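You operate a simulated robot arm through the tools that you are given. There is no shell and no other tool. Be economical: measure what you need, move in short steps, check, and stop when the job is done.

Carry out the task below with a simulated two-armed robot. There is one attempt and no reset: what you move stays moved.

## Task
Pick up the carton from the top of the wood-topped bench with one hand, pass it to the other hand and put it on the shelf of the narrow grey table. Set down upright: carton.
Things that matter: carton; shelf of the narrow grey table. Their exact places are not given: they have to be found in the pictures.

It is judged by the outcome, as a careful person would: the job done as asked, and still so three seconds after it is handed in. It fails if anything else is knocked over, pushed out of place, dropped, spilled or broken.

## Robot
Two 7-joint arms with two-finger grippers on one trunk, on a base that drives. Base frame: it is fixed to the floor where the robot stands at the start and does not move with it; the origin is under the middle of the robot, x ahead of it, y to its left, z up; the surface under the hand at the start is at about z = 860. Readings come in mm, degrees, newtons and seconds.
The left shoulder is at the start at [60, 123, 945], the right one opposite. With the tool pointing down near the work surface each hand reaches from about 360 to 800 mm from the robot's upright axis, wherever it stands, measured 20 degrees to its own side. Places, roughly: shelf of the narrow grey table [300, -1700, 400]. Payload 1.47 kg a hand.
The tool frame of a hand sits at the grasp point between the pads (the TCP): z along the fingers, y along the line on which they close. The tips reach 16 mm beyond it. The gripper opens to 87 mm. The gripper's body begins 55 mm behind the TCP.
Orientation is that of the tool frame in the base frame, as a unit quaternion [x, y, z, w]. With the fingers straight down and closing along the base's y, the tool's x points along the base's -x, its y along +y and its z along -z.

## Interface
- The arms move only by the tool send_rows. It takes "left_targets", "right_targets" or both (then of equal length, played together; a hand with none holds still); each is a list of rows, each a list of 7 numbers: the shift along the tool's x, y, z in mm, then the turn, a rotation vector about the tool's x, y, z in degrees, then the finger opening in mm, from 0 to 87. In form: [[dx, dy, dz, rx, ry, rz, claw], ...]. A call has 1 to 10 rows; each row is the pose to reach, as a shift and turn from the pose commanded when the call began, along the tool's axes at that moment. Rows are played at 5 a second. More than 50 mm and 8.6 degrees between two rows, or a gripper value outside its range, and nothing of the call is played. Where a pose cannot be reached the arm comes as near as it can. A force on the tool above 40 N (or 10 N above the force at the start of the call, whichever is more), or a blocked arm, ends the call early, and 0.2 s more pass. The fingers move at their own pace (about 153 mm/s each) and stop on an object; they squeeze with about 21 N. The grip force told is the motor's: it shows also when the fingers shut on nothing. Time passes only in rows, and 0.2 s behind the last, so rows that repeat a pose let the fingers close. It gives the time, the measured TCP pose, the force on the tool (base axes), the opening and the grip force at its end, in the units of the frame above (readings bear some noise), with the torque about the TCP (base axes, N m) and any sound that the robot's microphone picked up.
- Cameras (640 x 400 px; columns grow to the right, rows downward): "scene" is now at [91.5, 16.1, 1509]; the picture's right is [0.17, -0.98, 0.00], its down [-0.65, -0.11, -0.75] and it looks along [0.74, 0.13, -0.66] (base axes); focal length 266 px, centre (320, 200). "left" rides on the left gripper at [73, -12, -90] in its tool frame; the picture's right is [0.16, 0.99, 0.00], its down [-0.72, 0.12, -0.68] and it looks along [-0.67, 0.11, 0.73] (tool axes); focal length 247 px, centre (320, 200). "right" rides on the right gripper at [73, 12, -90] in its tool frame; the picture's right is [-0.16, 0.99, 0.00], its down [-0.72, -0.12, -0.68] and it looks along [-0.67, -0.11, 0.73] (tool axes); focal length 247 px, centre (320, 200).
- camera(camera): a new picture of that camera. No time passes.
- slide_trunk(by): slides the trunk up (or, below 0, down) by that many mm; the arms and the scene camera ride with it, the base frame stays. It gives what a move gives, with no picture.
- base_move(legs): drives the robot by 1 to 6 legs, each [ahead, left, turn to the left] in mm, mm and degrees, along the robot's own axes; the way and the turn of a leg run together, so that a leg with both is an arc; at most 1500 mm and 180 degrees a leg. The arms and the cameras ride along, it lands a little off, and it stops where it bumps. It gives what a move gives.
- head_to(pan, tilt): turns the head with the scene camera to pan (to the left, within 120 degrees either way) and tilt (down, from -29 to 69), counted from straight ahead of the robot. It gives what a move gives.
- measure_at(camera, pixels): there is no depth. For up to 12 entries [column, row, z] of the newest picture of that camera ("zoom" is the newest enlarged one), the place [x, y] in the base frame at which the ray of that pixel passes the height z, good to about 3 mm. No time passes.
- close_up(camera, box): a new picture of the part [left, top, right, bottom] of that camera's present view, enlarged. No time passes.
- finish_job(): hands the job in; it is judged then, once.

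Work in short steps. Measure before you move; look again where a grasp or a placing could have gone wrong, and mend it. You have 80 turns and 78 pictures in all, those below and enlarged ones among them. Open the grippers and draw the arms clear of the work before you hand the job in, unless the task says otherwise; then end with one line.

The tools are called after "Emit:" as a command line: name --argument value ..., lists and objects as JSON in quotes. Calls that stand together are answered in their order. send_rows: Moves the arms, as the interface text tells. Its arguments: {"type":"object","properties":{"left_targets":{"type":"array","items":{"type":"array","items":{"type":"number"}}},"right_targets":{"type":"array","items":{"type":"array","items":{"type":"number"}}}},"required":[]} The other tools are called the same way: slide_trunk (by) slides the trunk up or down; base_move (legs) drives the base; head_to (pan, tilt) turns the head that bears the scene camera; camera (camera) takes a picture; measure_at (camera, pixels) gives the place at which the rays of pixels pass given heights; close_up (camera, box) takes an enlarged picture of a part of a camera's view; finish_job () hands the job in.

At the start:

```text
time: 0.0
left_ee_pos: [568.5, 353.0, 1088.0]
left_tool_rot: [0.0, 1.0, 0.001, 0.0]
left_wrist_force: [0.5, 0.3, 0.0]
left_torque: [-0.02, 0.01, 0.02]
left_grip_width: 86.9
left_gripper_force: 0.0
right_ee_pos: [572.3, -138.1, 1123.8]
right_tool_rot: [0.001, 1.0, 0.0, 0.0]
right_wrist_force: [0.6, -0.2, -0.1]
right_torque: [0.01, 0.06, 0.02]
right_grip_width: 87.0
right_gripper_force: 0.0
trunk travel left (down, up): [-100.0, 130.0]
robot x, y, heading: [1.5, -0.8, 0.0]
head pan, tilt: [10.0, 41.0]
```

scene: 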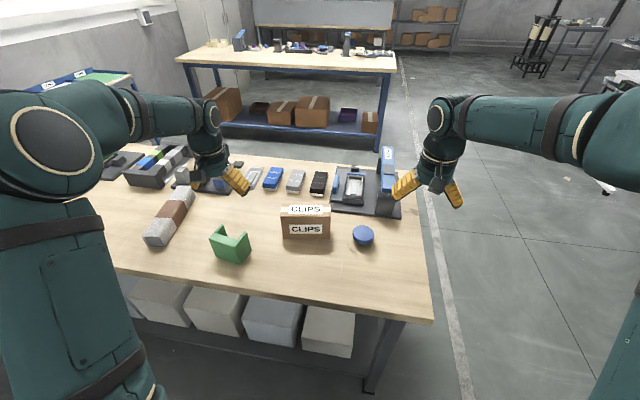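
right: 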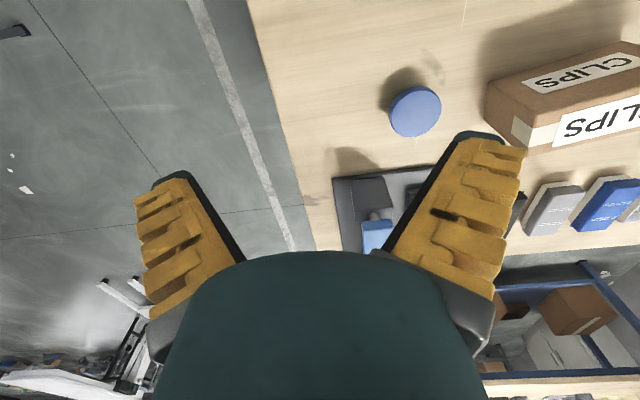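
left: 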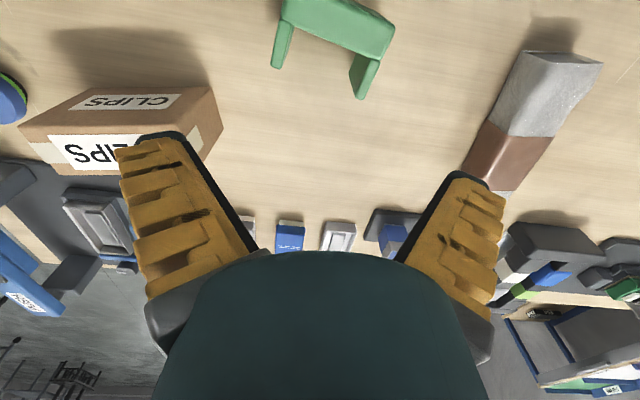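

The carton (CLIPS) is at about (305,222) in the scene. I enlarge it so I can measure it.

Emit:
close_up --camera "scene" --box '[240, 160, 400, 260]'

Emit:
head_to --pan -80 --tilt 35

Emit:
camera --camera "scene"

```text
4.00 times, centred on (320, 210) of scene
```

zoom: 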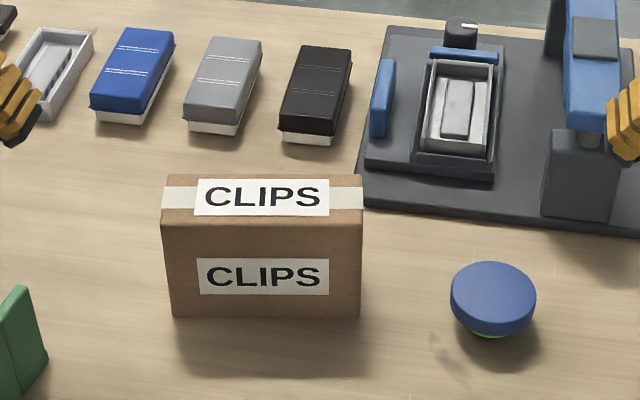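

```text
time: 1.6
left_ee_pos: [568.7, 352.6, 1087.1]
left_tool_rot: [0.0, 1.0, 0.0, 0.0]
left_wrist_force: [-0.4, 1.3, 0.6]
left_torque: [0.01, -0.01, 0.02]
left_grip_width: 86.6
left_gripper_force: 0.1
right_ee_pos: [573.0, -136.8, 1122.5]
right_tool_rot: [0.0, 1.0, 0.0, 0.001]
right_wrist_force: [-0.1, 0.4, -0.2]
right_torque: [-0.01, -0.03, 0.0]
right_grip_width: 86.8
right_gripper_force: 0.0
trunk travel left (down, up): [-100.0, 130.0]
robot x, y, heading: [-0.4, 0.1, -0.1]
head pan, tilt: [-80.0, 35.0]
```

```text
73 pictures are left
```

scene: 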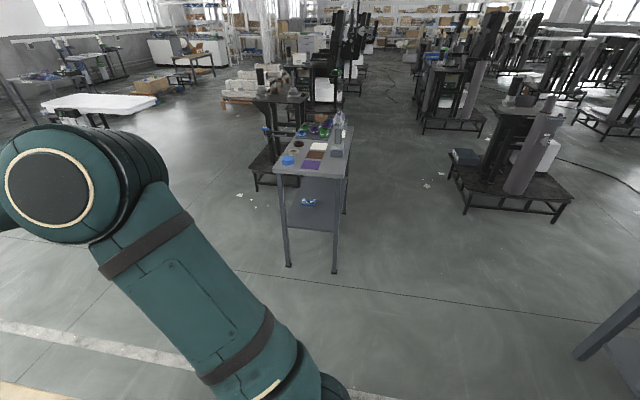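

The narrow grey table is at (310,170), with a shelf below its top that has a blue item at (308,202). I measure the carton in the zoom and look closer at the table.

Emit:
measure_at --camera "zoom" --pixels '[[174, 317, 860], [360, 317, 860], [163, 223, 960], [363, 223, 960], [170, 176, 960], [361, 176, 960], [163, 223, 940], [363, 223, 940], [170, 176, 940], [361, 176, 940]]'

Emit:
close_up --camera "scene" --box '[240, 100, 400, 280]'

```text
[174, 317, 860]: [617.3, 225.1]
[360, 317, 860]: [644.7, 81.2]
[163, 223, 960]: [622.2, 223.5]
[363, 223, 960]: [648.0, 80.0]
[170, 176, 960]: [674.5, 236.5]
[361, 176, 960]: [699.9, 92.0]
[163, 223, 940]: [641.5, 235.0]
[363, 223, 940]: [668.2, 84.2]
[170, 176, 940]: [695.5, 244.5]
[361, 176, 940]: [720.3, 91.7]
```

```text
2.22 times, centred on (320, 190) of scene
```

zoom: 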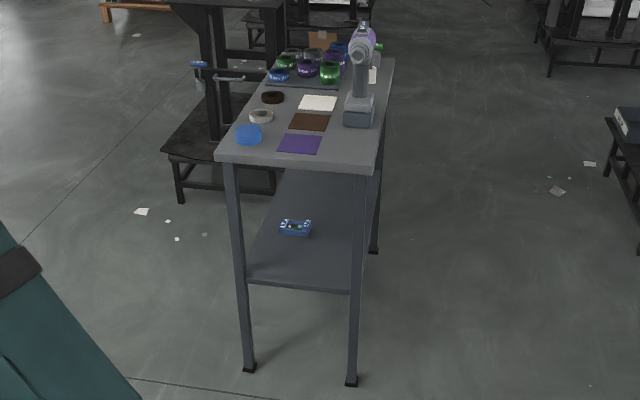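

The carton is about 146 x 53 x 102 mm, centred near (660,158), and yawed about 10.5°. Next I measure the table in the zoom.

Emit:
measure_at --camera "zoom" --pixels '[[248, 368, 0], [352, 382, 0], [374, 250, 0], [245, 282, 400], [356, 293, 400], [215, 158, 860], [371, 172, 860], [395, 58, 860], [215, 158, 800], [371, 172, 800], [295, 232, 400], [395, 58, 800]]'

```text
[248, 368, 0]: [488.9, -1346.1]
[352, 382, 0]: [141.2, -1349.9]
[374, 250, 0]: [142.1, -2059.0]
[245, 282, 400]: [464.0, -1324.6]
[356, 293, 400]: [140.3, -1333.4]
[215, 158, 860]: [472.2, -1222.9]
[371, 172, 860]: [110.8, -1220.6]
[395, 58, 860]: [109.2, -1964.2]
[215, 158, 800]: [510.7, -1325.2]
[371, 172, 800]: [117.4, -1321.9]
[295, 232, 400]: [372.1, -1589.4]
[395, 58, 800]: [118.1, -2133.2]
```

Plan: the left hand picks from the top, gripping 27 mm off centre toward the -y end, then yaws the carton straight ahead. The right hand then takes the near end with its fingers pitched. First I bring the left hand above the carton with a 79.4° yaw.

Emit:
send_rows --left_targets '[[-9.6, -22.1, 5.7, 0, 0, 7.94, 87], [-19.2, -44.2, 11.4, 0, 0, 15.88, 87], [-28.8, -66.3, 17.1, 0, 0, 23.82, 87], [-38.4, -88.4, 22.8, 0, 0, 31.76, 87], [-48, -110.5, 28.5, 0, 0, 39.7, 87], [-57.6, -132.6, 34.2, 0, 0, 47.64, 87], [-67.2, -154.7, 39.9, 0, 0, 55.58, 87], [-76.8, -176.8, 45.6, 0, 0, 63.52, 87], [-86.4, -198.9, 51.3, 0, 0, 71.46, 87], [-96, -221, 57, 0, 0, 79.4, 87]]'

Emit:
head_to --pan 10 --tilt 45

Emit:
camera --camera "scene"

Emit:
camera --camera "left"

```text
time: 3.9
left_ee_pos: [666.7, 130.3, 1031.1]
left_tool_rot: [0.64, 0.769, 0.0, 0.0]
left_wrist_force: [0.0, -0.3, -0.7]
left_torque: [0.05, -0.02, -0.01]
left_grip_width: 87.1
left_gripper_force: 0.0
right_ee_pos: [572.8, -139.3, 1124.6]
right_tool_rot: [0.0, 1.0, 0.0, 0.0]
right_wrist_force: [1.3, -0.6, -0.2]
right_torque: [-0.02, 0.04, -0.03]
right_grip_width: 87.0
right_gripper_force: 0.1
trunk travel left (down, up): [-100.0, 130.0]
robot x, y, heading: [2.7, 0.2, 0.1]
head pan, tilt: [-80.0, 35.0]
```

```text
time: 5.5
left_ee_pos: [665.9, 132.3, 1032.3]
left_tool_rot: [0.638, 0.77, 0.0, 0.0]
left_wrist_force: [0.6, 0.6, 1.0]
left_torque: [-0.01, 0.03, 0.01]
left_grip_width: 87.2
left_gripper_force: 0.1
right_ee_pos: [573.5, -136.7, 1123.2]
right_tool_rot: [-0.001, 1.0, 0.0, 0.0]
right_wrist_force: [0.3, -0.2, -0.2]
right_torque: [0.03, 0.01, -0.02]
right_grip_width: 87.0
right_gripper_force: 0.1
trunk travel left (down, up): [-100.0, 130.0]
robot x, y, heading: [-4.0, -4.4, 0.1]
head pan, tilt: [10.0, 45.0]
```

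```text
71 pictures are left
```

scene: 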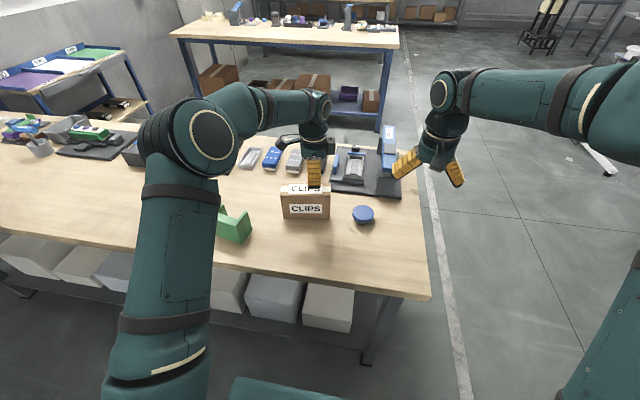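

```text
70 pictures are left
```

left: 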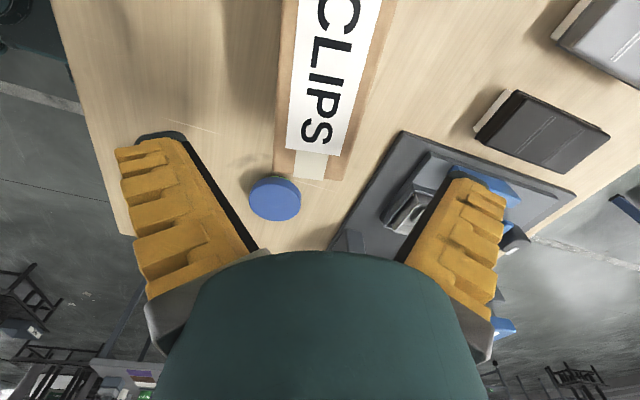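

The hand is well aligned. I check the carton's near end corners in the left view at (274,178) and (341,181).

Emit:
measure_at --camera "left" --pixels '[[274, 178, 962], [341, 181, 962], [286, 2, 962], [396, 2, 962]]'

```text
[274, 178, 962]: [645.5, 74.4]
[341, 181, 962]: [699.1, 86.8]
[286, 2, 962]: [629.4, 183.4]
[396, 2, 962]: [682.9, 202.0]
```

The carton centreline at y=131 is x≈665, so it is centred under the hand. I descend to z≈931 and close.

Emit:
send_rows --left_targets '[[0, 0, 35, 0, 0, 0, 87], [0, 0, 65, 0, 0, 0, 87], [0, 0, 85, 0, 0, 0, 87], [0, 0, 100, 0, 0, 0, 87], [0, 0, 100, 0, 0, 0, 70], [0, 0, 100, 0, 0, 0, 50], [0, 0, 100, 0, 0, 0, 40], [0, 0, 100, 0, 0, 0, 30], [0, 0, 100, 0, 0, 0, 30]]'

Emit:
camera --camera "left"

```text
time: 7.5
left_ee_pos: [663.9, 131.5, 931.1]
left_tool_rot: [0.639, 0.77, 0.0, 0.0]
left_wrist_force: [-0.4, 0.8, -0.2]
left_torque: [-0.09, 0.0, 0.0]
left_grip_width: 65.1
left_gripper_force: 21.1
right_ee_pos: [574.8, -136.9, 1124.5]
right_tool_rot: [0.0, 1.0, 0.0, -0.001]
right_wrist_force: [0.4, -1.0, 0.1]
right_torque: [0.0, 0.02, -0.04]
right_grip_width: 87.0
right_gripper_force: 0.1
trunk travel left (down, up): [-100.0, 130.0]
robot x, y, heading: [2.5, -1.8, -0.1]
head pan, tilt: [10.0, 45.0]
```

```text
69 pictures are left
```

left: 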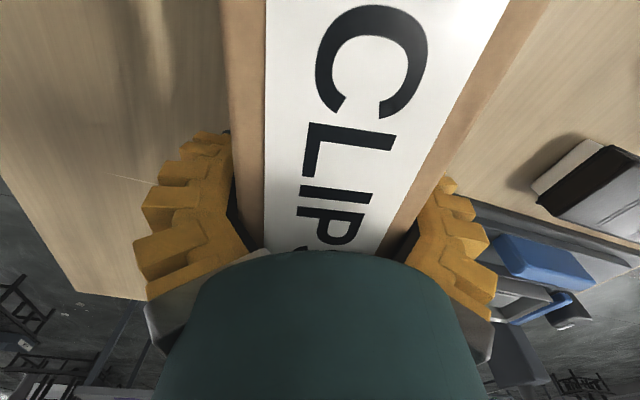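

The grip reads 21 N at 65 mm. I lift gently and check that the carton comes along.

Emit:
send_rows --left_targets '[[0, 0, -8, 0, 0, 0, 30], [0, 0, -20, 0, 0, 0, 30], [0, 0, -40, 0, 0, 0, 30]]'

Emit:
close_up --camera "scene" --box '[220, 100, 420, 225]'

```text
time: 8.3
left_ee_pos: [665.4, 131.4, 971.6]
left_tool_rot: [0.638, 0.77, 0.0, 0.001]
left_wrist_force: [-0.4, 1.3, -3.0]
left_torque: [-0.12, -0.01, 0.0]
left_grip_width: 64.8
left_gripper_force: 21.0
right_ee_pos: [573.0, -138.0, 1123.5]
right_tool_rot: [0.0, 1.0, -0.001, 0.0]
right_wrist_force: [-0.1, -0.5, -0.1]
right_torque: [-0.03, 0.0, -0.05]
right_grip_width: 87.1
right_gripper_force: 0.2
trunk travel left (down, up): [-100.0, 130.0]
robot x, y, heading: [-0.1, 2.8, -0.2]
head pan, tilt: [10.0, 45.0]
```

```text
3.20 times, centred on (320, 162) of scene
```

zoom: 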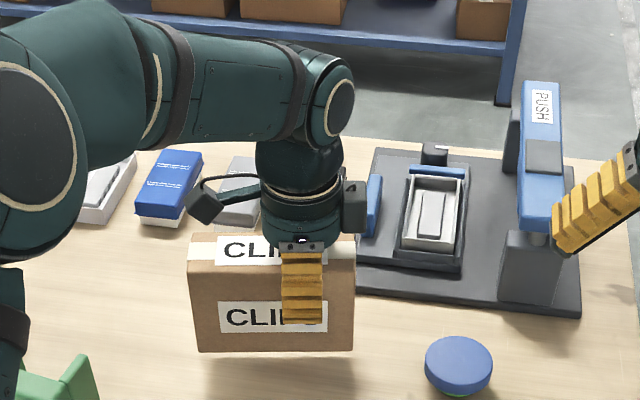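

The carton is lifted (about 3 N) and level. I raise the left hand to about 1080 while the right hand draws back and pitches its fingers forward by 50°.

Emit:
send_rows --left_targets '[[0, 0, -11, 0, 0, 0, 30], [0, 0, -22, 0, 0, 0, 30], [0, 0, -33, 0, 0, 0, 30], [0, 0, -44, 0, 0, 0, 30], [0, 0, -55, 0, 0, 0, 30], [0, 0, -66, 0, 0, 0, 30], [0, 0, -77, 0, 0, 0, 30], [0, 0, -88, 0, 0, 0, 30], [0, 0, -99, 0, 0, 0, 30], [0, 0, -108, 0, 0, 0, 30]]' --right_targets '[[9.3, -11, -3, 0, -5, 0, 87], [18.6, -22, -6, 0, -10, 0, 87], [27.9, -33, -9, 0, -15, 0, 87], [37.2, -44, -12, 0, -20, 0, 87], [46.5, -55, -15, 0, -25, 0, 87], [55.8, -66, -18, 0, -30, 0, 87], [65.1, -77, -21, 0, -35, 0, 87], [74.4, -88, -24, 0, -40, 0, 87], [83.7, -99, -27, 0, -45, 0, 87], [93, -110, -30, 0, -50, 0, 87]]'

Emit:
camera --camera "scene"

```text
time: 10.5
left_ee_pos: [664.6, 131.6, 1079.1]
left_tool_rot: [0.639, 0.769, 0.0, 0.0]
left_wrist_force: [-0.1, 0.2, -3.6]
left_torque: [-0.09, 0.02, 0.01]
left_grip_width: 64.6
left_gripper_force: 21.3
right_ee_pos: [479.2, -248.4, 1153.4]
right_tool_rot: [0.001, 0.906, 0.0, 0.423]
right_wrist_force: [0.0, -0.3, 0.3]
right_torque: [-0.01, 0.02, -0.01]
right_grip_width: 87.0
right_gripper_force: 0.1
trunk travel left (down, up): [-100.0, 130.0]
robot x, y, heading: [0.4, 1.9, -0.2]
head pan, tilt: [10.0, 45.0]
```

```text
67 pictures are left
```

scene: 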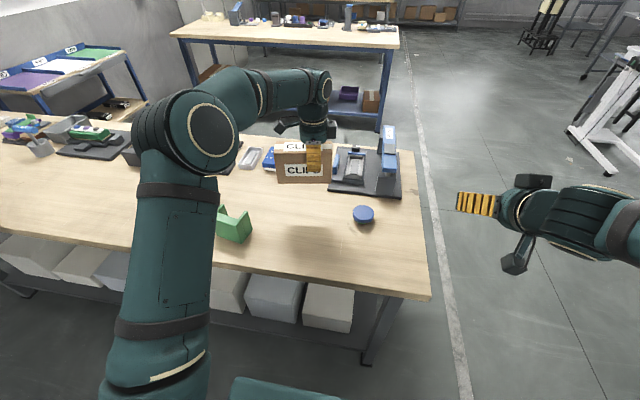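

Both poses were reached. Now I yaw the carton to point ahead and bring it to about (620, 0, 1080).

Emit:
send_rows --left_targets '[[-12, -6.8, 0, 0, 0, -7.94, 30], [-24.1, -13.7, 0, 0, 0, -15.88, 30], [-36.1, -20.5, 0, 0, 0, -23.82, 30], [-48.2, -27.3, 0, 0, 0, -31.76, 30], [-60.2, -34.1, 0, 0, 0, -39.7, 30], [-72.3, -41, 0, 0, 0, -47.64, 30], [-84.3, -47.8, 0, 0, 0, -55.58, 30], [-96.4, -54.6, 0, 0, 0, -63.52, 30], [-108.4, -61.5, 0, 0, 0, -71.46, 30], [-120.5, -68.3, 0, 0, 0, -79.4, 30]]'

Emit:
camera --camera "scene"

Emit:
camera --camera "right"

Emit:
camera --camera "left"

```text
time: 12.7
left_ee_pos: [619.4, 0.1, 1080.5]
left_tool_rot: [-0.001, 1.0, 0.001, 0.0]
left_wrist_force: [0.4, 0.2, -4.3]
left_torque: [0.0, -0.08, -0.01]
left_grip_width: 64.8
left_gripper_force: 20.5
right_ee_pos: [479.2, -248.4, 1153.7]
right_tool_rot: [0.0, 0.907, 0.0, 0.422]
right_wrist_force: [0.6, 0.0, 1.1]
right_torque: [0.02, 0.02, -0.01]
right_grip_width: 86.8
right_gripper_force: 0.0
trunk travel left (down, up): [-100.0, 130.0]
robot x, y, heading: [2.1, 1.9, 0.3]
head pan, tilt: [10.0, 45.0]
```

```text
66 pictures are left
```

scene: 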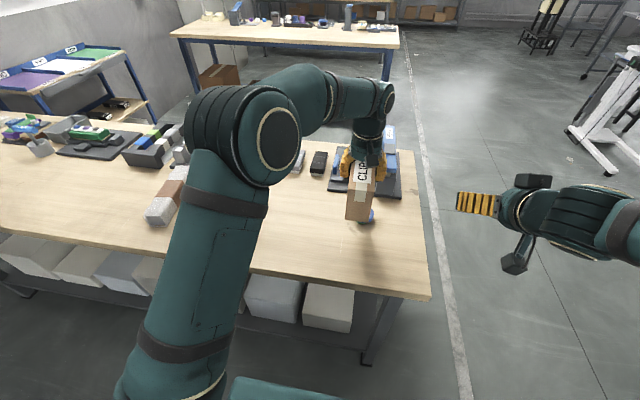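

```text
65 pictures are left
```

right: 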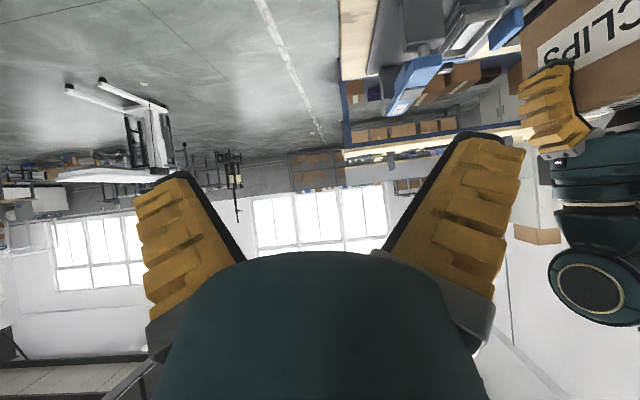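

```text
64 pictures are left
```

left: 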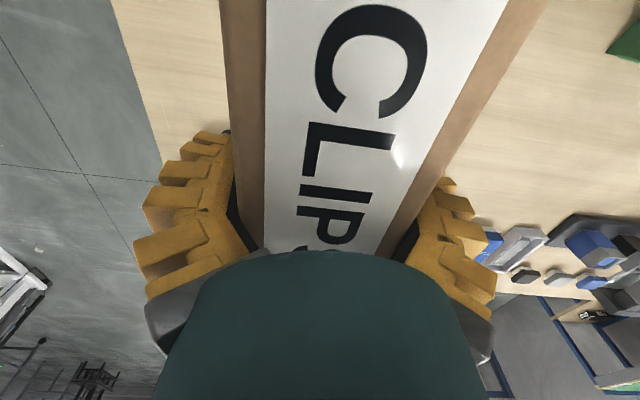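

The carton held its pose in the grip. I enlarge it to measure the near end.

Emit:
close_up --camera "scene" --box '[300, 130, 420, 240]'

```text
3.64 times, centred on (360, 185) of scene
```

zoom: 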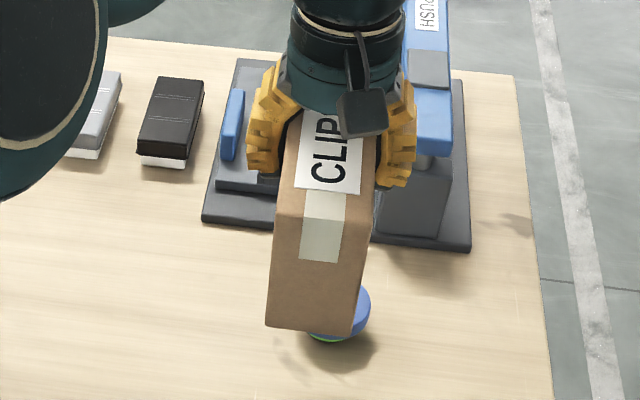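

I measure the near-end corners: the top ones at (276,213) and (369,224), the bottom ones at (265,325) and (352,336).

Emit:
measure_at --camera "zoom" --pixels '[[276, 213, 1111], [369, 224, 1111], [265, 325, 1009], [352, 336, 1009], [276, 213, 1100], [369, 224, 1100]]'

```text
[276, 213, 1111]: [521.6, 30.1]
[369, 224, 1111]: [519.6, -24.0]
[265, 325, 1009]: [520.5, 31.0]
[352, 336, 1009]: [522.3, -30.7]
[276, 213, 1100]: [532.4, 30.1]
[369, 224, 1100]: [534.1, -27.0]
```

The near end is at x≈521, y −29..31, top 1111, so the carton is upright. A shallower 20° pitch clears the left hand's camera box, so I go to a pre-grasp at (464, 1, 1111).

Emit:
send_rows --right_targets '[[5.3, 31.1, 2, 0, -2.5, 0, 87], [10.6, 62.2, 4, 0, -5, 0, 87], [15.8, 93.4, 5.9, 0, -7.5, 0, 87], [21.1, 124.5, 7.9, 0, -10, 0, 87], [26.4, 155.6, 9.9, 0, -12.5, 0, 87], [31.7, 186.8, 11.9, 0, -15, 0, 87], [36.9, 217.9, 13.8, 0, -17.5, 0, 87], [42.2, 249, 15.8, 0, -20, 0, 87]]'

Emit:
camera --camera "right"

Emit:
camera --camera "scene"

```text
time: 14.5
left_ee_pos: [620.7, 1.6, 1079.0]
left_tool_rot: [0.0, 1.0, 0.001, 0.0]
left_wrist_force: [0.0, 0.0, -3.3]
left_torque: [-0.02, -0.13, -0.01]
left_grip_width: 64.4
left_gripper_force: 21.3
right_ee_pos: [466.4, 3.0, 1111.7]
right_tool_rot: [0.0, 0.819, 0.0, 0.573]
right_wrist_force: [-0.5, 0.1, -0.6]
right_torque: [0.01, 0.01, 0.0]
right_grip_width: 87.0
right_gripper_force: 0.2
trunk travel left (down, up): [-100.0, 130.0]
robot x, y, heading: [-1.8, -0.4, -0.1]
head pan, tilt: [10.0, 45.0]
```

```text
62 pictures are left
```

right: 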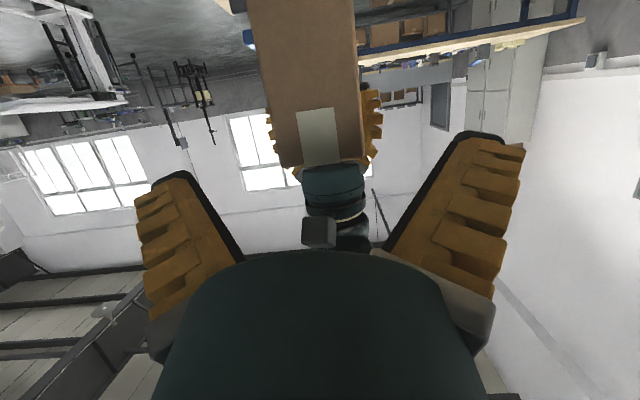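

```text
61 pictures are left
```

scene: 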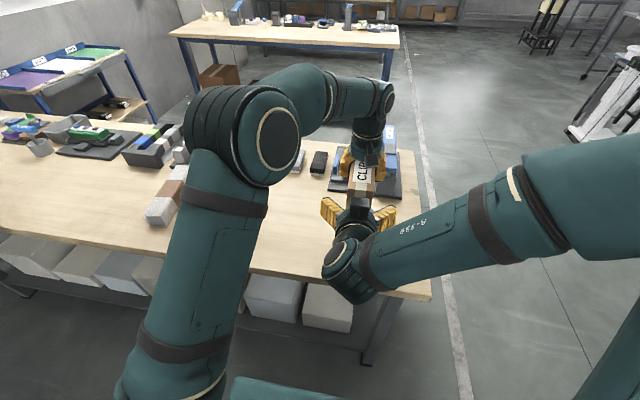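

The carton end is centred between the right fingers. I advance 100 mm along the tool axis, without closing yet.

Emit:
send_rows --right_targets '[[0, -1, 25, 0, 0, 0, 87], [0, -1, 50, 0, 0, 0, 87], [0, -1, 70, 0, 0, 0, 87], [0, -1, 85, 0, 0, 0, 87], [0, -1, 99, 0, 0, 0, 87]]'

Emit:
camera --camera "right"

Emit:
close_up --camera "scene" --box '[290, 110, 450, 250]'

```text
time: 15.7
left_ee_pos: [624.2, 1.6, 1081.0]
left_tool_rot: [-0.001, 1.0, 0.0, 0.004]
left_wrist_force: [27.9, 0.4, -0.8]
left_torque: [-0.1, 0.84, -0.05]
left_grip_width: 64.9
left_gripper_force: 20.7
right_ee_pos: [556.9, 1.0, 1075.0]
right_tool_rot: [-0.002, 0.82, 0.0, 0.572]
right_wrist_force: [-28.1, -0.4, 0.3]
right_torque: [0.05, -0.9, 0.05]
right_grip_width: 89.3
right_gripper_force: 8.1
trunk travel left (down, up): [-100.0, 130.0]
robot x, y, heading: [0.9, 2.2, -0.1]
head pan, tilt: [10.0, 45.0]
```

```text
60 pictures are left
```

right: 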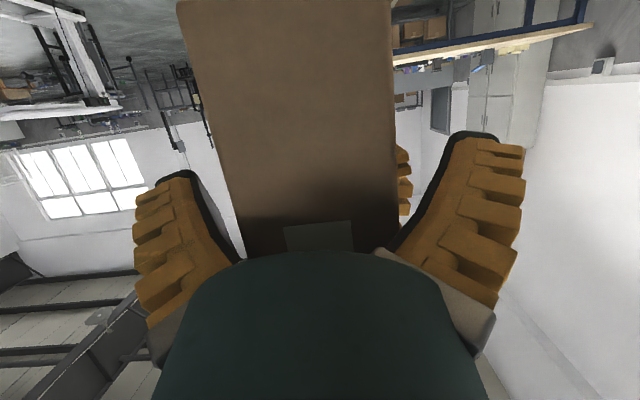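

```text
2.86 times, centred on (370, 180) of scene
```

zoom: 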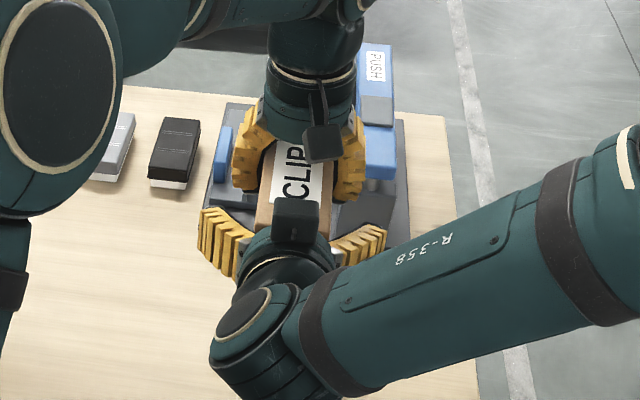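

A 28 N contact: the carton end is wedging in near the finger bases. I back the right hand off 12 mm and check that the force clears.

Emit:
send_rows --right_targets '[[0, 0, -8, 0, 0, 0, 87], [0, 0, -14, 0, 0, 0, 87], [0, 0, -14, 0, 0, 0, 87]]'

Emit:
camera --camera "right"

Emit:
camera --camera "left"

```text
time: 16.5
left_ee_pos: [620.8, -0.1, 1078.7]
left_tool_rot: [0.0, 1.0, 0.0, -0.001]
left_wrist_force: [0.0, -0.4, -2.9]
left_torque: [-0.03, -0.07, 0.01]
left_grip_width: 64.6
left_gripper_force: 20.9
right_ee_pos: [545.2, 1.0, 1082.1]
right_tool_rot: [0.0, 0.819, 0.0, 0.574]
right_wrist_force: [0.2, 0.3, 1.4]
right_torque: [-0.01, 0.01, 0.02]
right_grip_width: 86.7
right_gripper_force: 0.0
trunk travel left (down, up): [-100.0, 130.0]
robot x, y, heading: [-2.5, 4.0, 0.2]
head pan, tilt: [10.0, 45.0]
```

```text
58 pictures are left
```

right: 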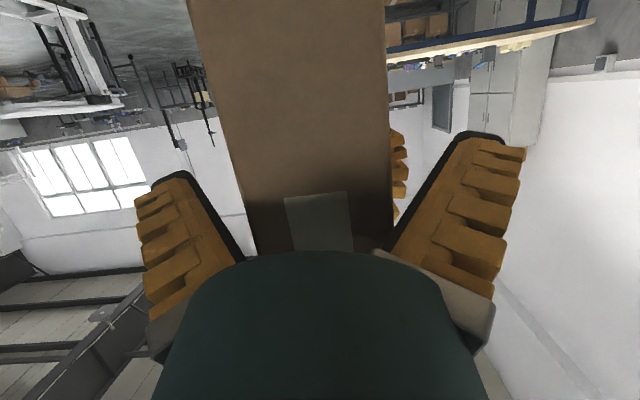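

```text
57 pictures are left
```

left: 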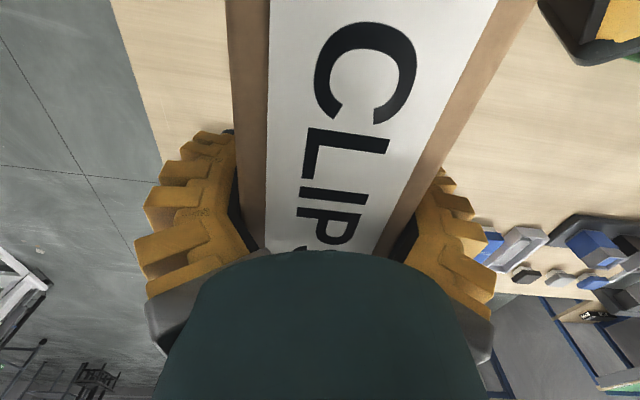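

The force cleared; the carton tilted about 3° in the left grip (near end slightly low), which I can level later. I advance 5 mm and close the right gripper.

Emit:
send_rows --right_targets '[[0, 0, 5, 0, 0, 0, 87], [0, 0, 5, 0, 0, 0, 70], [0, 0, 5, 0, 0, 0, 50], [0, 0, 5, 0, 0, 0, 30], [0, 0, 5, 0, 0, 0, 30], [0, 0, 5, 0, 0, 0, 30]]'

Emit:
camera --camera "right"

```text
time: 17.9
left_ee_pos: [620.6, 0.1, 1079.8]
left_tool_rot: [0.0, 1.0, 0.001, 0.0]
left_wrist_force: [-9.7, -0.4, 3.6]
left_torque: [0.13, 0.12, 0.06]
left_grip_width: 64.4
left_gripper_force: 21.0
right_ee_pos: [551.6, 0.4, 1079.5]
right_tool_rot: [0.001, 0.819, -0.001, 0.574]
right_wrist_force: [10.6, -0.8, -2.2]
right_torque: [-0.11, 0.23, -0.08]
right_grip_width: 65.0
right_gripper_force: 20.6
trunk travel left (down, up): [-100.0, 130.0]
robot x, y, heading: [-0.2, -1.0, 0.4]
head pan, tilt: [10.0, 45.0]
```

```text
56 pictures are left
```

right: 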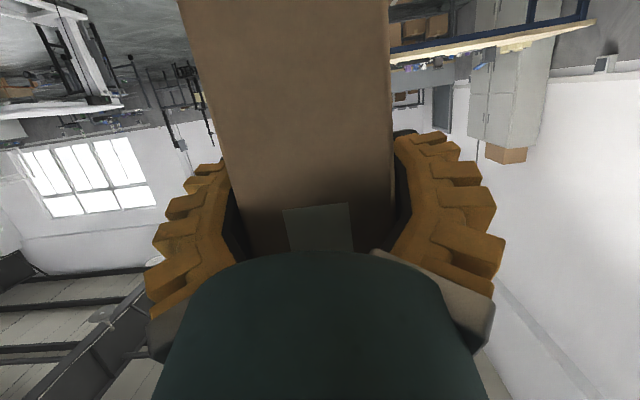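

Both hands hold the carton at 65 mm. I open the left hand while holding still, then look before withdrawing.

Emit:
send_rows --left_targets '[[0, 0, 0, 0, 0, 0, 75], [0, 0, 0, 0, 0, 0, 87], [0, 0, 0, 0, 0, 0, 87]]'

Emit:
camera --camera "left"

Emit:
camera --camera "right"

```text
time: 18.7
left_ee_pos: [620.1, -0.2, 1079.3]
left_tool_rot: [0.0, 1.0, 0.0, 0.0]
left_wrist_force: [0.5, 0.3, 0.2]
left_torque: [-0.02, 0.01, 0.0]
left_grip_width: 87.2
left_gripper_force: 0.1
right_ee_pos: [550.4, 0.4, 1080.6]
right_tool_rot: [0.0, 0.819, 0.0, 0.574]
right_wrist_force: [0.0, -0.9, -0.1]
right_torque: [0.02, 0.15, 0.02]
right_grip_width: 64.8
right_gripper_force: 20.6
trunk travel left (down, up): [-100.0, 130.0]
robot x, y, heading: [-0.5, 0.8, -0.3]
head pan, tilt: [10.0, 45.0]
```

```text
55 pictures are left
```

left: 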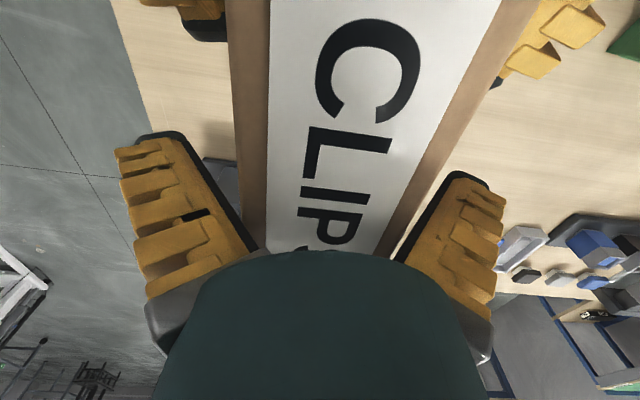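

```text
54 pictures are left
```

right: 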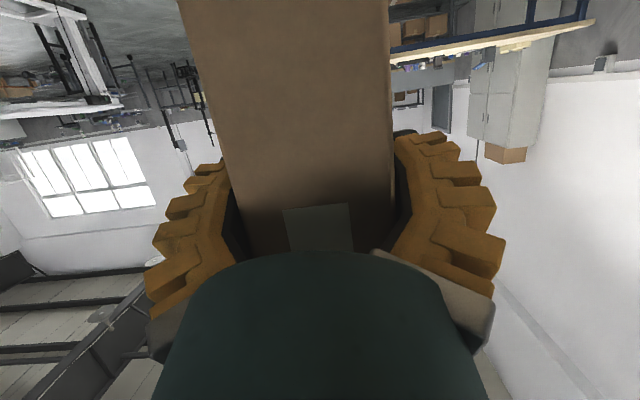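

The right hand carries the carton and it hasn't slipped. I withdraw the left hand straight up.

Emit:
send_rows --left_targets '[[0, 0, -20, 0, 0, 0, 87], [0, 0, -45, 0, 0, 0, 87], [0, 0, -75, 0, 0, 0, 87], [0, 0, -110, 0, 0, 0, 87], [0, 40, -120, 0, 0, 0, 87], [0, 80, -120, 0, 0, 0, 87], [0, 125, -120, 0, 0, 0, 87], [0, 170, -120, 0, 0, 0, 87], [0, 215, -120, 0, 0, 0, 87], [0, 260, -120, 0, 0, 0, 87]]'

Emit:
camera --camera "right"

Emit:
camera --camera "scene"

```text
time: 20.9
left_ee_pos: [620.1, 262.8, 1198.5]
left_tool_rot: [0.0, 1.0, 0.0, 0.0]
left_wrist_force: [-0.2, 0.6, 0.0]
left_torque: [-0.01, 0.01, -0.01]
left_grip_width: 87.0
left_gripper_force: 0.1
right_ee_pos: [549.7, 0.7, 1079.8]
right_tool_rot: [-0.001, 0.819, 0.001, 0.574]
right_wrist_force: [0.6, -0.6, 0.6]
right_torque: [0.03, 0.17, 0.01]
right_grip_width: 64.6
right_gripper_force: 20.8
trunk travel left (down, up): [-100.0, 130.0]
robot x, y, heading: [2.9, 0.3, 0.1]
head pan, tilt: [10.0, 45.0]
```

```text
53 pictures are left
```

right: 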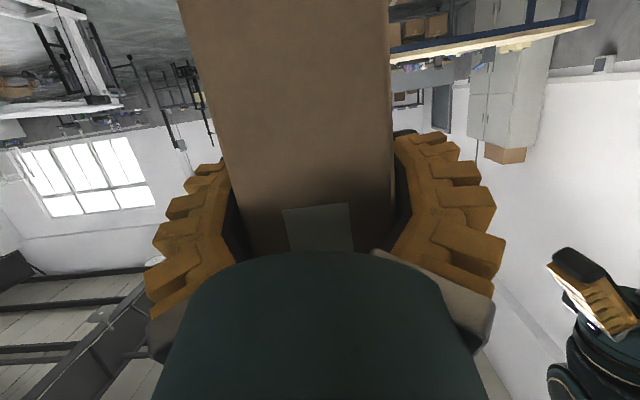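

```text
52 pictures are left
```

scene: 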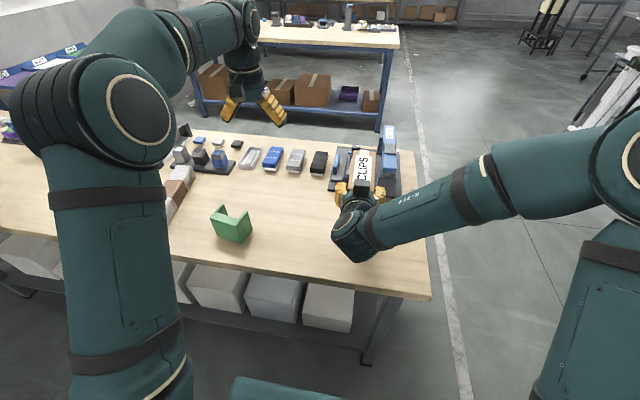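

The right hand holds the carton alone. I enlarge it to gauge its tilt.

Emit:
close_up --camera "scene" --box '[320, 120, 420, 220]'

Emit:
close_up --camera "left" --box '[0, 0, 320, 200]'

```text
4.00 times, centred on (370, 170) of scene
```

zoom: 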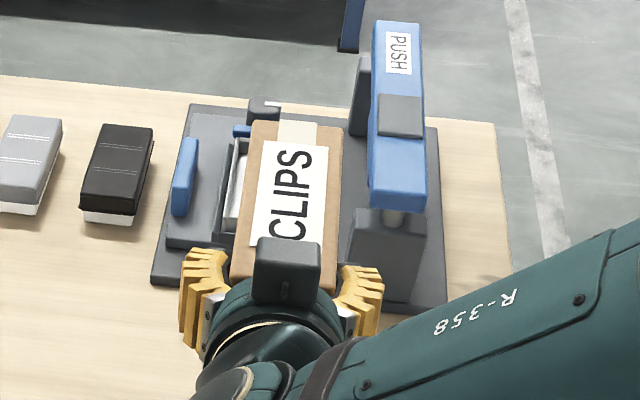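

```text
2.00 times, centred on (160, 100) of left
```

zoom: 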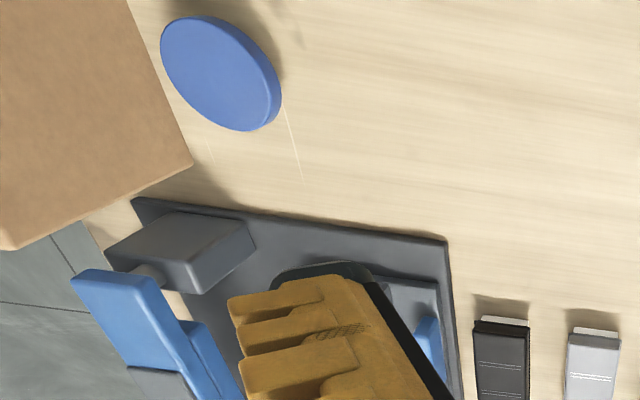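

The left view shows the carton's left face: bottom edge from (192,163) to (125,0) and the far vertical edge to (5,250). I intersect those rays with the plane y≈31.

Emit:
measure_at --camera "zoom" --pixels '[[192, 163, 990], [192, 163, 1030], [125, 1, 990], [125, 1, 1030], [158, 80, 990], [158, 80, 1030], [5, 250, 1080], [5, 250, 1130], [98, 207, 1040], [98, 207, 1080]]'

```text
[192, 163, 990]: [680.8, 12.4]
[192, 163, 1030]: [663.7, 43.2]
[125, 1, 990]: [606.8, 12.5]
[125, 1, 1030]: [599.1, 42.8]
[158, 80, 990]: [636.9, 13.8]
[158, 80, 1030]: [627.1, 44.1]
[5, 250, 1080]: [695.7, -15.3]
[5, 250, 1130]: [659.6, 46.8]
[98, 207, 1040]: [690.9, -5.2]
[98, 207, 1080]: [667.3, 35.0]
```

The bottom edge is level at z≈1014, which is 66 below the TCP. The far end is 120 mm ahead of the TCP and the carton is upright within about 1°. Before backing off I look right-rear and left-rear for obstacles.

Emit:
head_to --pan -120 --tilt 40

Emit:
camera --camera "scene"

Emit:
head_to --pan 120 --tilt 40

Emit:
camera --camera "scene"

```text
time: 23.0
left_ee_pos: [620.9, 259.4, 1199.0]
left_tool_rot: [0.0, 1.0, 0.0, 0.0]
left_wrist_force: [0.4, 0.1, 1.0]
left_torque: [-0.01, 0.04, 0.05]
left_grip_width: 87.0
left_gripper_force: 0.0
right_ee_pos: [550.8, 1.3, 1079.6]
right_tool_rot: [0.0, 0.819, 0.0, 0.574]
right_wrist_force: [-0.9, -0.1, -0.8]
right_torque: [0.0, 0.15, -0.01]
right_grip_width: 64.2
right_gripper_force: 20.6
trunk travel left (down, up): [-100.0, 130.0]
robot x, y, heading: [-3.1, -1.1, 0.2]
head pan, tilt: [-120.0, 40.0]
```

```text
49 pictures are left
```

scene: 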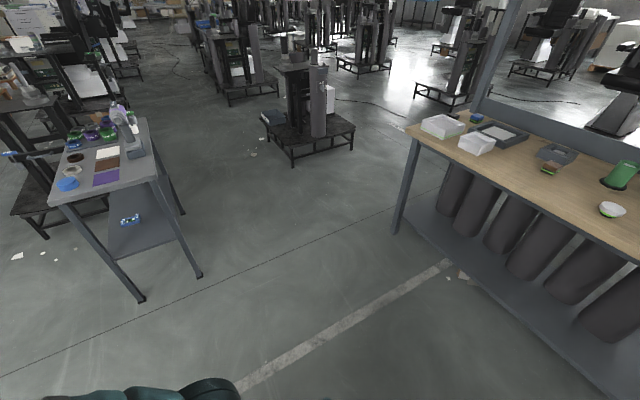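

```text
time: 26.4
left_ee_pos: [621.0, 259.6, 1199.6]
left_tool_rot: [0.0, 1.0, 0.0, 0.0]
left_wrist_force: [-0.3, -1.0, 0.4]
left_torque: [0.01, 0.02, 0.0]
left_grip_width: 86.9
left_gripper_force: 0.1
right_ee_pos: [550.0, 0.3, 1080.6]
right_tool_rot: [0.0, 0.819, 0.001, 0.574]
right_wrist_force: [0.9, -0.5, 0.6]
right_torque: [-0.01, 0.12, 0.03]
right_grip_width: 63.9
right_gripper_force: 20.7
trunk travel left (down, up): [-100.0, 130.0]
robot x, y, heading: [0.1, -1.2, 0.2]
head pan, tilt: [120.0, 40.0]
```

```text
48 pictures are left
```

scene: 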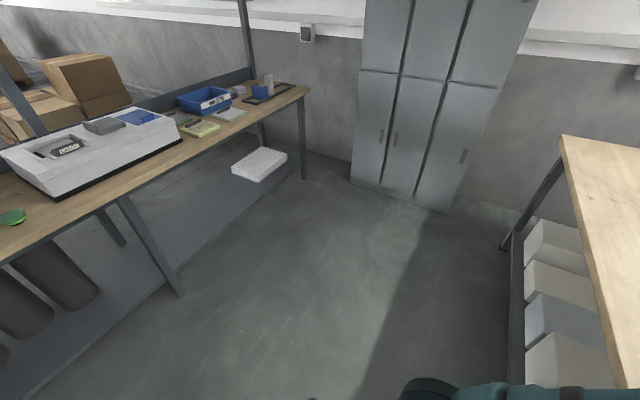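

There is a bench behind the robot. I measure the distance to it at leg (180,293) and front edge (185,158).

Emit:
measure_at --camera "scene" --pixels '[[180, 294, 0], [304, 178, 0], [187, 157, 860], [310, 90, 860], [20, 258, 860], [566, 140, 860], [618, 378, 860]]'

```text
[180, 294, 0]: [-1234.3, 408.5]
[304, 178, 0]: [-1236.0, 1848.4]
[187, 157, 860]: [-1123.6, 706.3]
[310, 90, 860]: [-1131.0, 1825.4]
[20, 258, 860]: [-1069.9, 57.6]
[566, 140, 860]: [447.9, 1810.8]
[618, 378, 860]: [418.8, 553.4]
```

The rear bench edge is at x≈−1100, so backing 350 mm is safe. Then I turn right 90° and go 600 mm toward the grey table.

Emit:
base_move --legs '[[-350, 0, 0], [0, 0, -90], [600, 0, 0]]'

Emit:
head_to --pan 25 --tilt 40

Emit:
camera --camera "scene"

```text
time: 35.5
left_ee_pos: [-117.7, -1222.5, 1198.8]
left_tool_rot: [0.715, 0.699, 0.0, -0.001]
left_wrist_force: [-0.4, -0.8, -0.5]
left_torque: [0.0, 0.0, 0.03]
left_grip_width: 87.0
left_gripper_force: 0.0
right_ee_pos: [-374.7, -1145.5, 1079.3]
right_tool_rot: [0.586, 0.572, -0.41, 0.401]
right_wrist_force: [0.1, -0.1, 0.5]
right_torque: [0.13, 0.02, -0.04]
right_grip_width: 63.9
right_gripper_force: 20.8
trunk travel left (down, up): [-100.0, 130.0]
robot x, y, heading: [-361.9, -592.0, -91.3]
head pan, tilt: [120.0, 40.0]
```

```text
time: 37.2
left_ee_pos: [-117.3, -1221.6, 1198.7]
left_tool_rot: [0.716, 0.698, 0.0, 0.0]
left_wrist_force: [-0.1, 0.4, 0.1]
left_torque: [0.02, -0.05, -0.01]
left_grip_width: 86.9
left_gripper_force: 0.1
right_ee_pos: [-374.4, -1144.6, 1080.3]
right_tool_rot: [0.587, 0.572, -0.411, 0.4]
right_wrist_force: [-0.5, -0.5, 0.4]
right_torque: [0.16, 0.02, -0.01]
right_grip_width: 63.9
right_gripper_force: 21.5
trunk travel left (down, up): [-100.0, 130.0]
robot x, y, heading: [-364.6, -595.6, -91.3]
head pan, tilt: [25.0, 40.0]
```

```text
47 pictures are left
```

scene: 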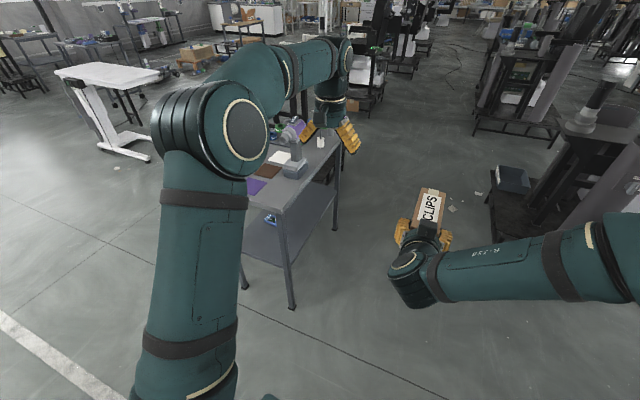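

The heading is −91.3° at (−364, −595). I correct the heading and strafe left 604 mm to x≈240, then look at the shelf.

Emit:
base_move --legs '[[0, 0, 1.3], [0, 604, 0]]'

Emit:
head_to --pan 0 --tilt 50

Emit:
camera --camera "scene"

```text
time: 43.3
left_ee_pos: [497.3, -1217.0, 1198.9]
left_tool_rot: [0.709, 0.706, 0.001, -0.001]
left_wrist_force: [0.4, 0.3, 0.4]
left_torque: [0.02, -0.04, -0.04]
left_grip_width: 86.9
left_gripper_force: 0.1
right_ee_pos: [239.0, -1146.3, 1079.9]
right_tool_rot: [0.58, 0.579, -0.406, 0.405]
right_wrist_force: [-0.3, -0.1, 0.4]
right_torque: [0.13, 0.02, 0.01]
right_grip_width: 63.6
right_gripper_force: 21.1
trunk travel left (down, up): [-100.0, 130.0]
robot x, y, heading: [238.5, -594.3, -90.0]
head pan, tilt: [25.0, 40.0]
```

```text
time: 44.2
left_ee_pos: [497.8, -1217.0, 1199.6]
left_tool_rot: [0.708, 0.706, 0.0, 0.0]
left_wrist_force: [0.9, 0.1, 0.8]
left_torque: [-0.01, 0.02, -0.01]
left_grip_width: 87.0
left_gripper_force: 0.1
right_ee_pos: [237.3, -1146.2, 1078.9]
right_tool_rot: [0.58, 0.579, -0.406, 0.404]
right_wrist_force: [-0.1, 0.2, 0.2]
right_torque: [0.14, 0.03, 0.05]
right_grip_width: 63.7
right_gripper_force: 21.3
trunk travel left (down, up): [-100.0, 130.0]
robot x, y, heading: [241.7, -593.3, -90.4]
head pan, tilt: [0.0, 50.0]
```

```text
46 pictures are left
```

scene: 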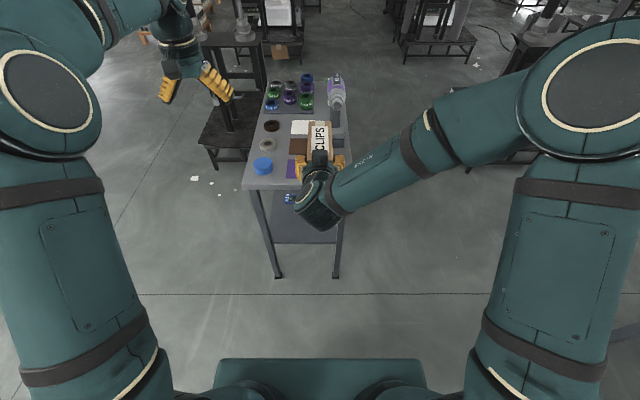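

I enlarge the table's near end to refine the shelf geometry.

Emit:
close_up --camera "scene" --box '[220, 160, 380, 290]'

```text
3.08 times, centred on (300, 225) of scene
```

zoom: 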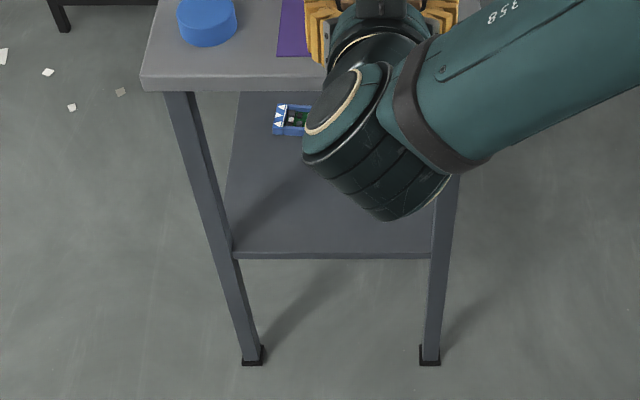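

Emit:
measure_at --camera "zoom" --pixels '[[234, 252, 400], [431, 252, 400], [234, 252, 370], [234, 252, 430], [245, 364, 0], [438, 364, 0], [141, 77, 800], [141, 77, 830], [143, 91, 770], [273, 136, 400], [307, 136, 400], [276, 104, 400]]'

```text
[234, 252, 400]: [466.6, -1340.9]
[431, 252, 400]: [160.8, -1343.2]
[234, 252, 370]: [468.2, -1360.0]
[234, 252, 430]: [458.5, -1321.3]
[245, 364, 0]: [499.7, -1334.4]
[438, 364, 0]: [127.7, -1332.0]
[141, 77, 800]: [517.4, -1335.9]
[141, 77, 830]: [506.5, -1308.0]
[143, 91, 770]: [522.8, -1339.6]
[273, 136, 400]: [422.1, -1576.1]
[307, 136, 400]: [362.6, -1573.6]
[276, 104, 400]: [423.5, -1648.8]
```

The shelf is at z≈400, with its near edge at y≈−1342, leg-to-leg opening x 161..467, and the blue item far back at y<−1570. I lower the trunk 100 mm and shift left 60 mm to centre on x≈300.

Emit:
slide_trunk --by -100

Emit:
base_move --legs '[[0, 60, 0.3]]'

```text
time: 45.5
left_ee_pos: [497.1, -1217.6, 1100.1]
left_tool_rot: [0.708, 0.706, 0.0, 0.0]
left_wrist_force: [-0.4, 0.1, 0.3]
left_torque: [0.0, 0.01, 0.01]
left_grip_width: 87.0
left_gripper_force: 0.1
right_ee_pos: [238.0, -1146.0, 979.7]
right_tool_rot: [0.581, 0.578, -0.406, 0.404]
right_wrist_force: [-0.3, 0.8, -0.2]
right_torque: [0.18, 0.0, 0.0]
right_grip_width: 63.7
right_gripper_force: 20.9
trunk travel left (down, up): [0.0, 230.0]
robot x, y, heading: [238.9, -596.2, -90.3]
head pan, tilt: [0.0, 50.0]
```

```text
time: 46.7
left_ee_pos: [559.8, -1216.1, 1098.7]
left_tool_rot: [0.706, 0.708, 0.0, 0.0]
left_wrist_force: [1.2, -1.1, -1.0]
left_torque: [0.02, 0.03, -0.01]
left_grip_width: 86.7
left_gripper_force: 0.0
right_ee_pos: [299.8, -1147.4, 980.0]
right_tool_rot: [0.579, 0.58, -0.405, 0.406]
right_wrist_force: [-0.1, -0.7, 0.5]
right_torque: [0.17, 0.03, -0.01]
right_grip_width: 63.8
right_gripper_force: 21.2
trunk travel left (down, up): [0.0, 230.0]
robot x, y, heading: [297.6, -596.6, -90.0]
head pan, tilt: [0.0, 50.0]
```

Now I lower the right hand straight down 200 mm (tool dx=0.94·D, dz=0.342·D).

Emit:
send_rows --right_targets '[[18.8, 0, 6.8, 0, 0, 0, 30], [37.6, 0, 13.7, 0, 0, 0, 30], [56.4, 0, 20.5, 0, 0, 0, 30], [75.2, 0, 27.4, 0, 0, 0, 30], [94, 0, 34.2, 0, 0, 0, 30], [112.8, 0, 41, 0, 0, 0, 30], [131.6, 0, 47.9, 0, 0, 0, 30], [150.4, 0, 54.7, 0, 0, 0, 30], [169.2, 0, 61.6, 0, 0, 0, 30], [188, 0, 68.4, 0, 0, 0, 30]]'

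Emit:
camera --camera "scene"

```text
time: 48.9
left_ee_pos: [557.8, -1215.4, 1098.7]
left_tool_rot: [0.706, 0.708, 0.0, 0.0]
left_wrist_force: [0.1, -0.4, 0.2]
left_torque: [0.01, -0.01, 0.05]
left_grip_width: 87.1
left_gripper_force: 0.1
right_ee_pos: [298.6, -1147.4, 780.9]
right_tool_rot: [0.579, 0.579, -0.406, 0.405]
right_wrist_force: [0.5, -0.3, 0.0]
right_torque: [0.18, 0.01, -0.01]
right_grip_width: 64.0
right_gripper_force: 21.6
trunk travel left (down, up): [0.0, 230.0]
robot x, y, heading: [301.3, -596.5, -89.9]
head pan, tilt: [0.0, 50.0]
```

```text
44 pictures are left
```

scene: 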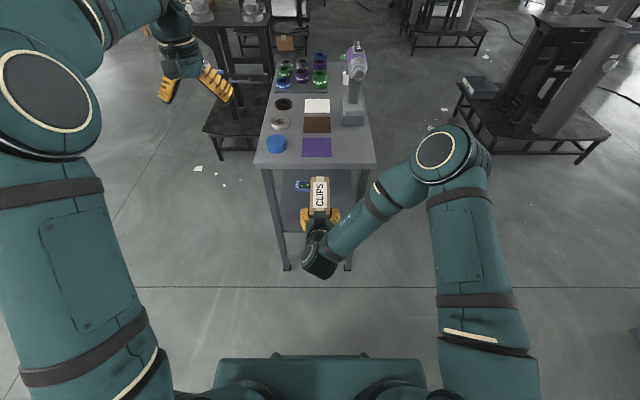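

This pose was reached well. I continue down 200 mm more.

Emit:
send_rows --right_targets '[[18.8, 0, 6.8, 0, 0, 0, 30], [37.6, 0, 13.7, 0, 0, 0, 30], [56.4, 0, 20.5, 0, 0, 0, 30], [75.2, 0, 27.4, 0, 0, 0, 30], [94, 0, 34.2, 0, 0, 0, 30], [112.8, 0, 41, 0, 0, 0, 30], [131.6, 0, 47.9, 0, 0, 0, 30], [150.4, 0, 54.7, 0, 0, 0, 30], [169.2, 0, 61.6, 0, 0, 0, 30], [188, 0, 68.4, 0, 0, 0, 30]]'

Emit:
camera --camera "scene"

```text
time: 51.1
left_ee_pos: [558.6, -1217.1, 1099.1]
left_tool_rot: [0.707, 0.708, 0.0, 0.001]
left_wrist_force: [-0.4, 0.2, -0.3]
left_torque: [-0.01, 0.01, 0.0]
left_grip_width: 87.1
left_gripper_force: 0.0
right_ee_pos: [299.4, -1146.1, 577.7]
right_tool_rot: [0.579, 0.579, -0.405, 0.405]
right_wrist_force: [-0.4, -0.3, 0.7]
right_torque: [0.17, -0.03, -0.02]
right_grip_width: 64.1
right_gripper_force: 21.6
trunk travel left (down, up): [0.0, 230.0]
robot x, y, heading: [300.8, -593.0, -89.9]
head pan, tilt: [0.0, 50.0]
```

```text
43 pictures are left
```

scene: 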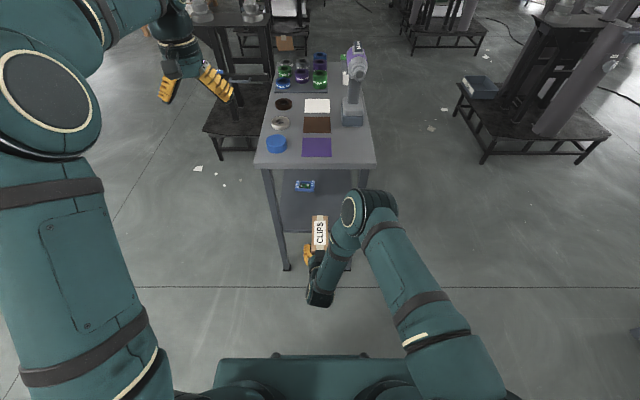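

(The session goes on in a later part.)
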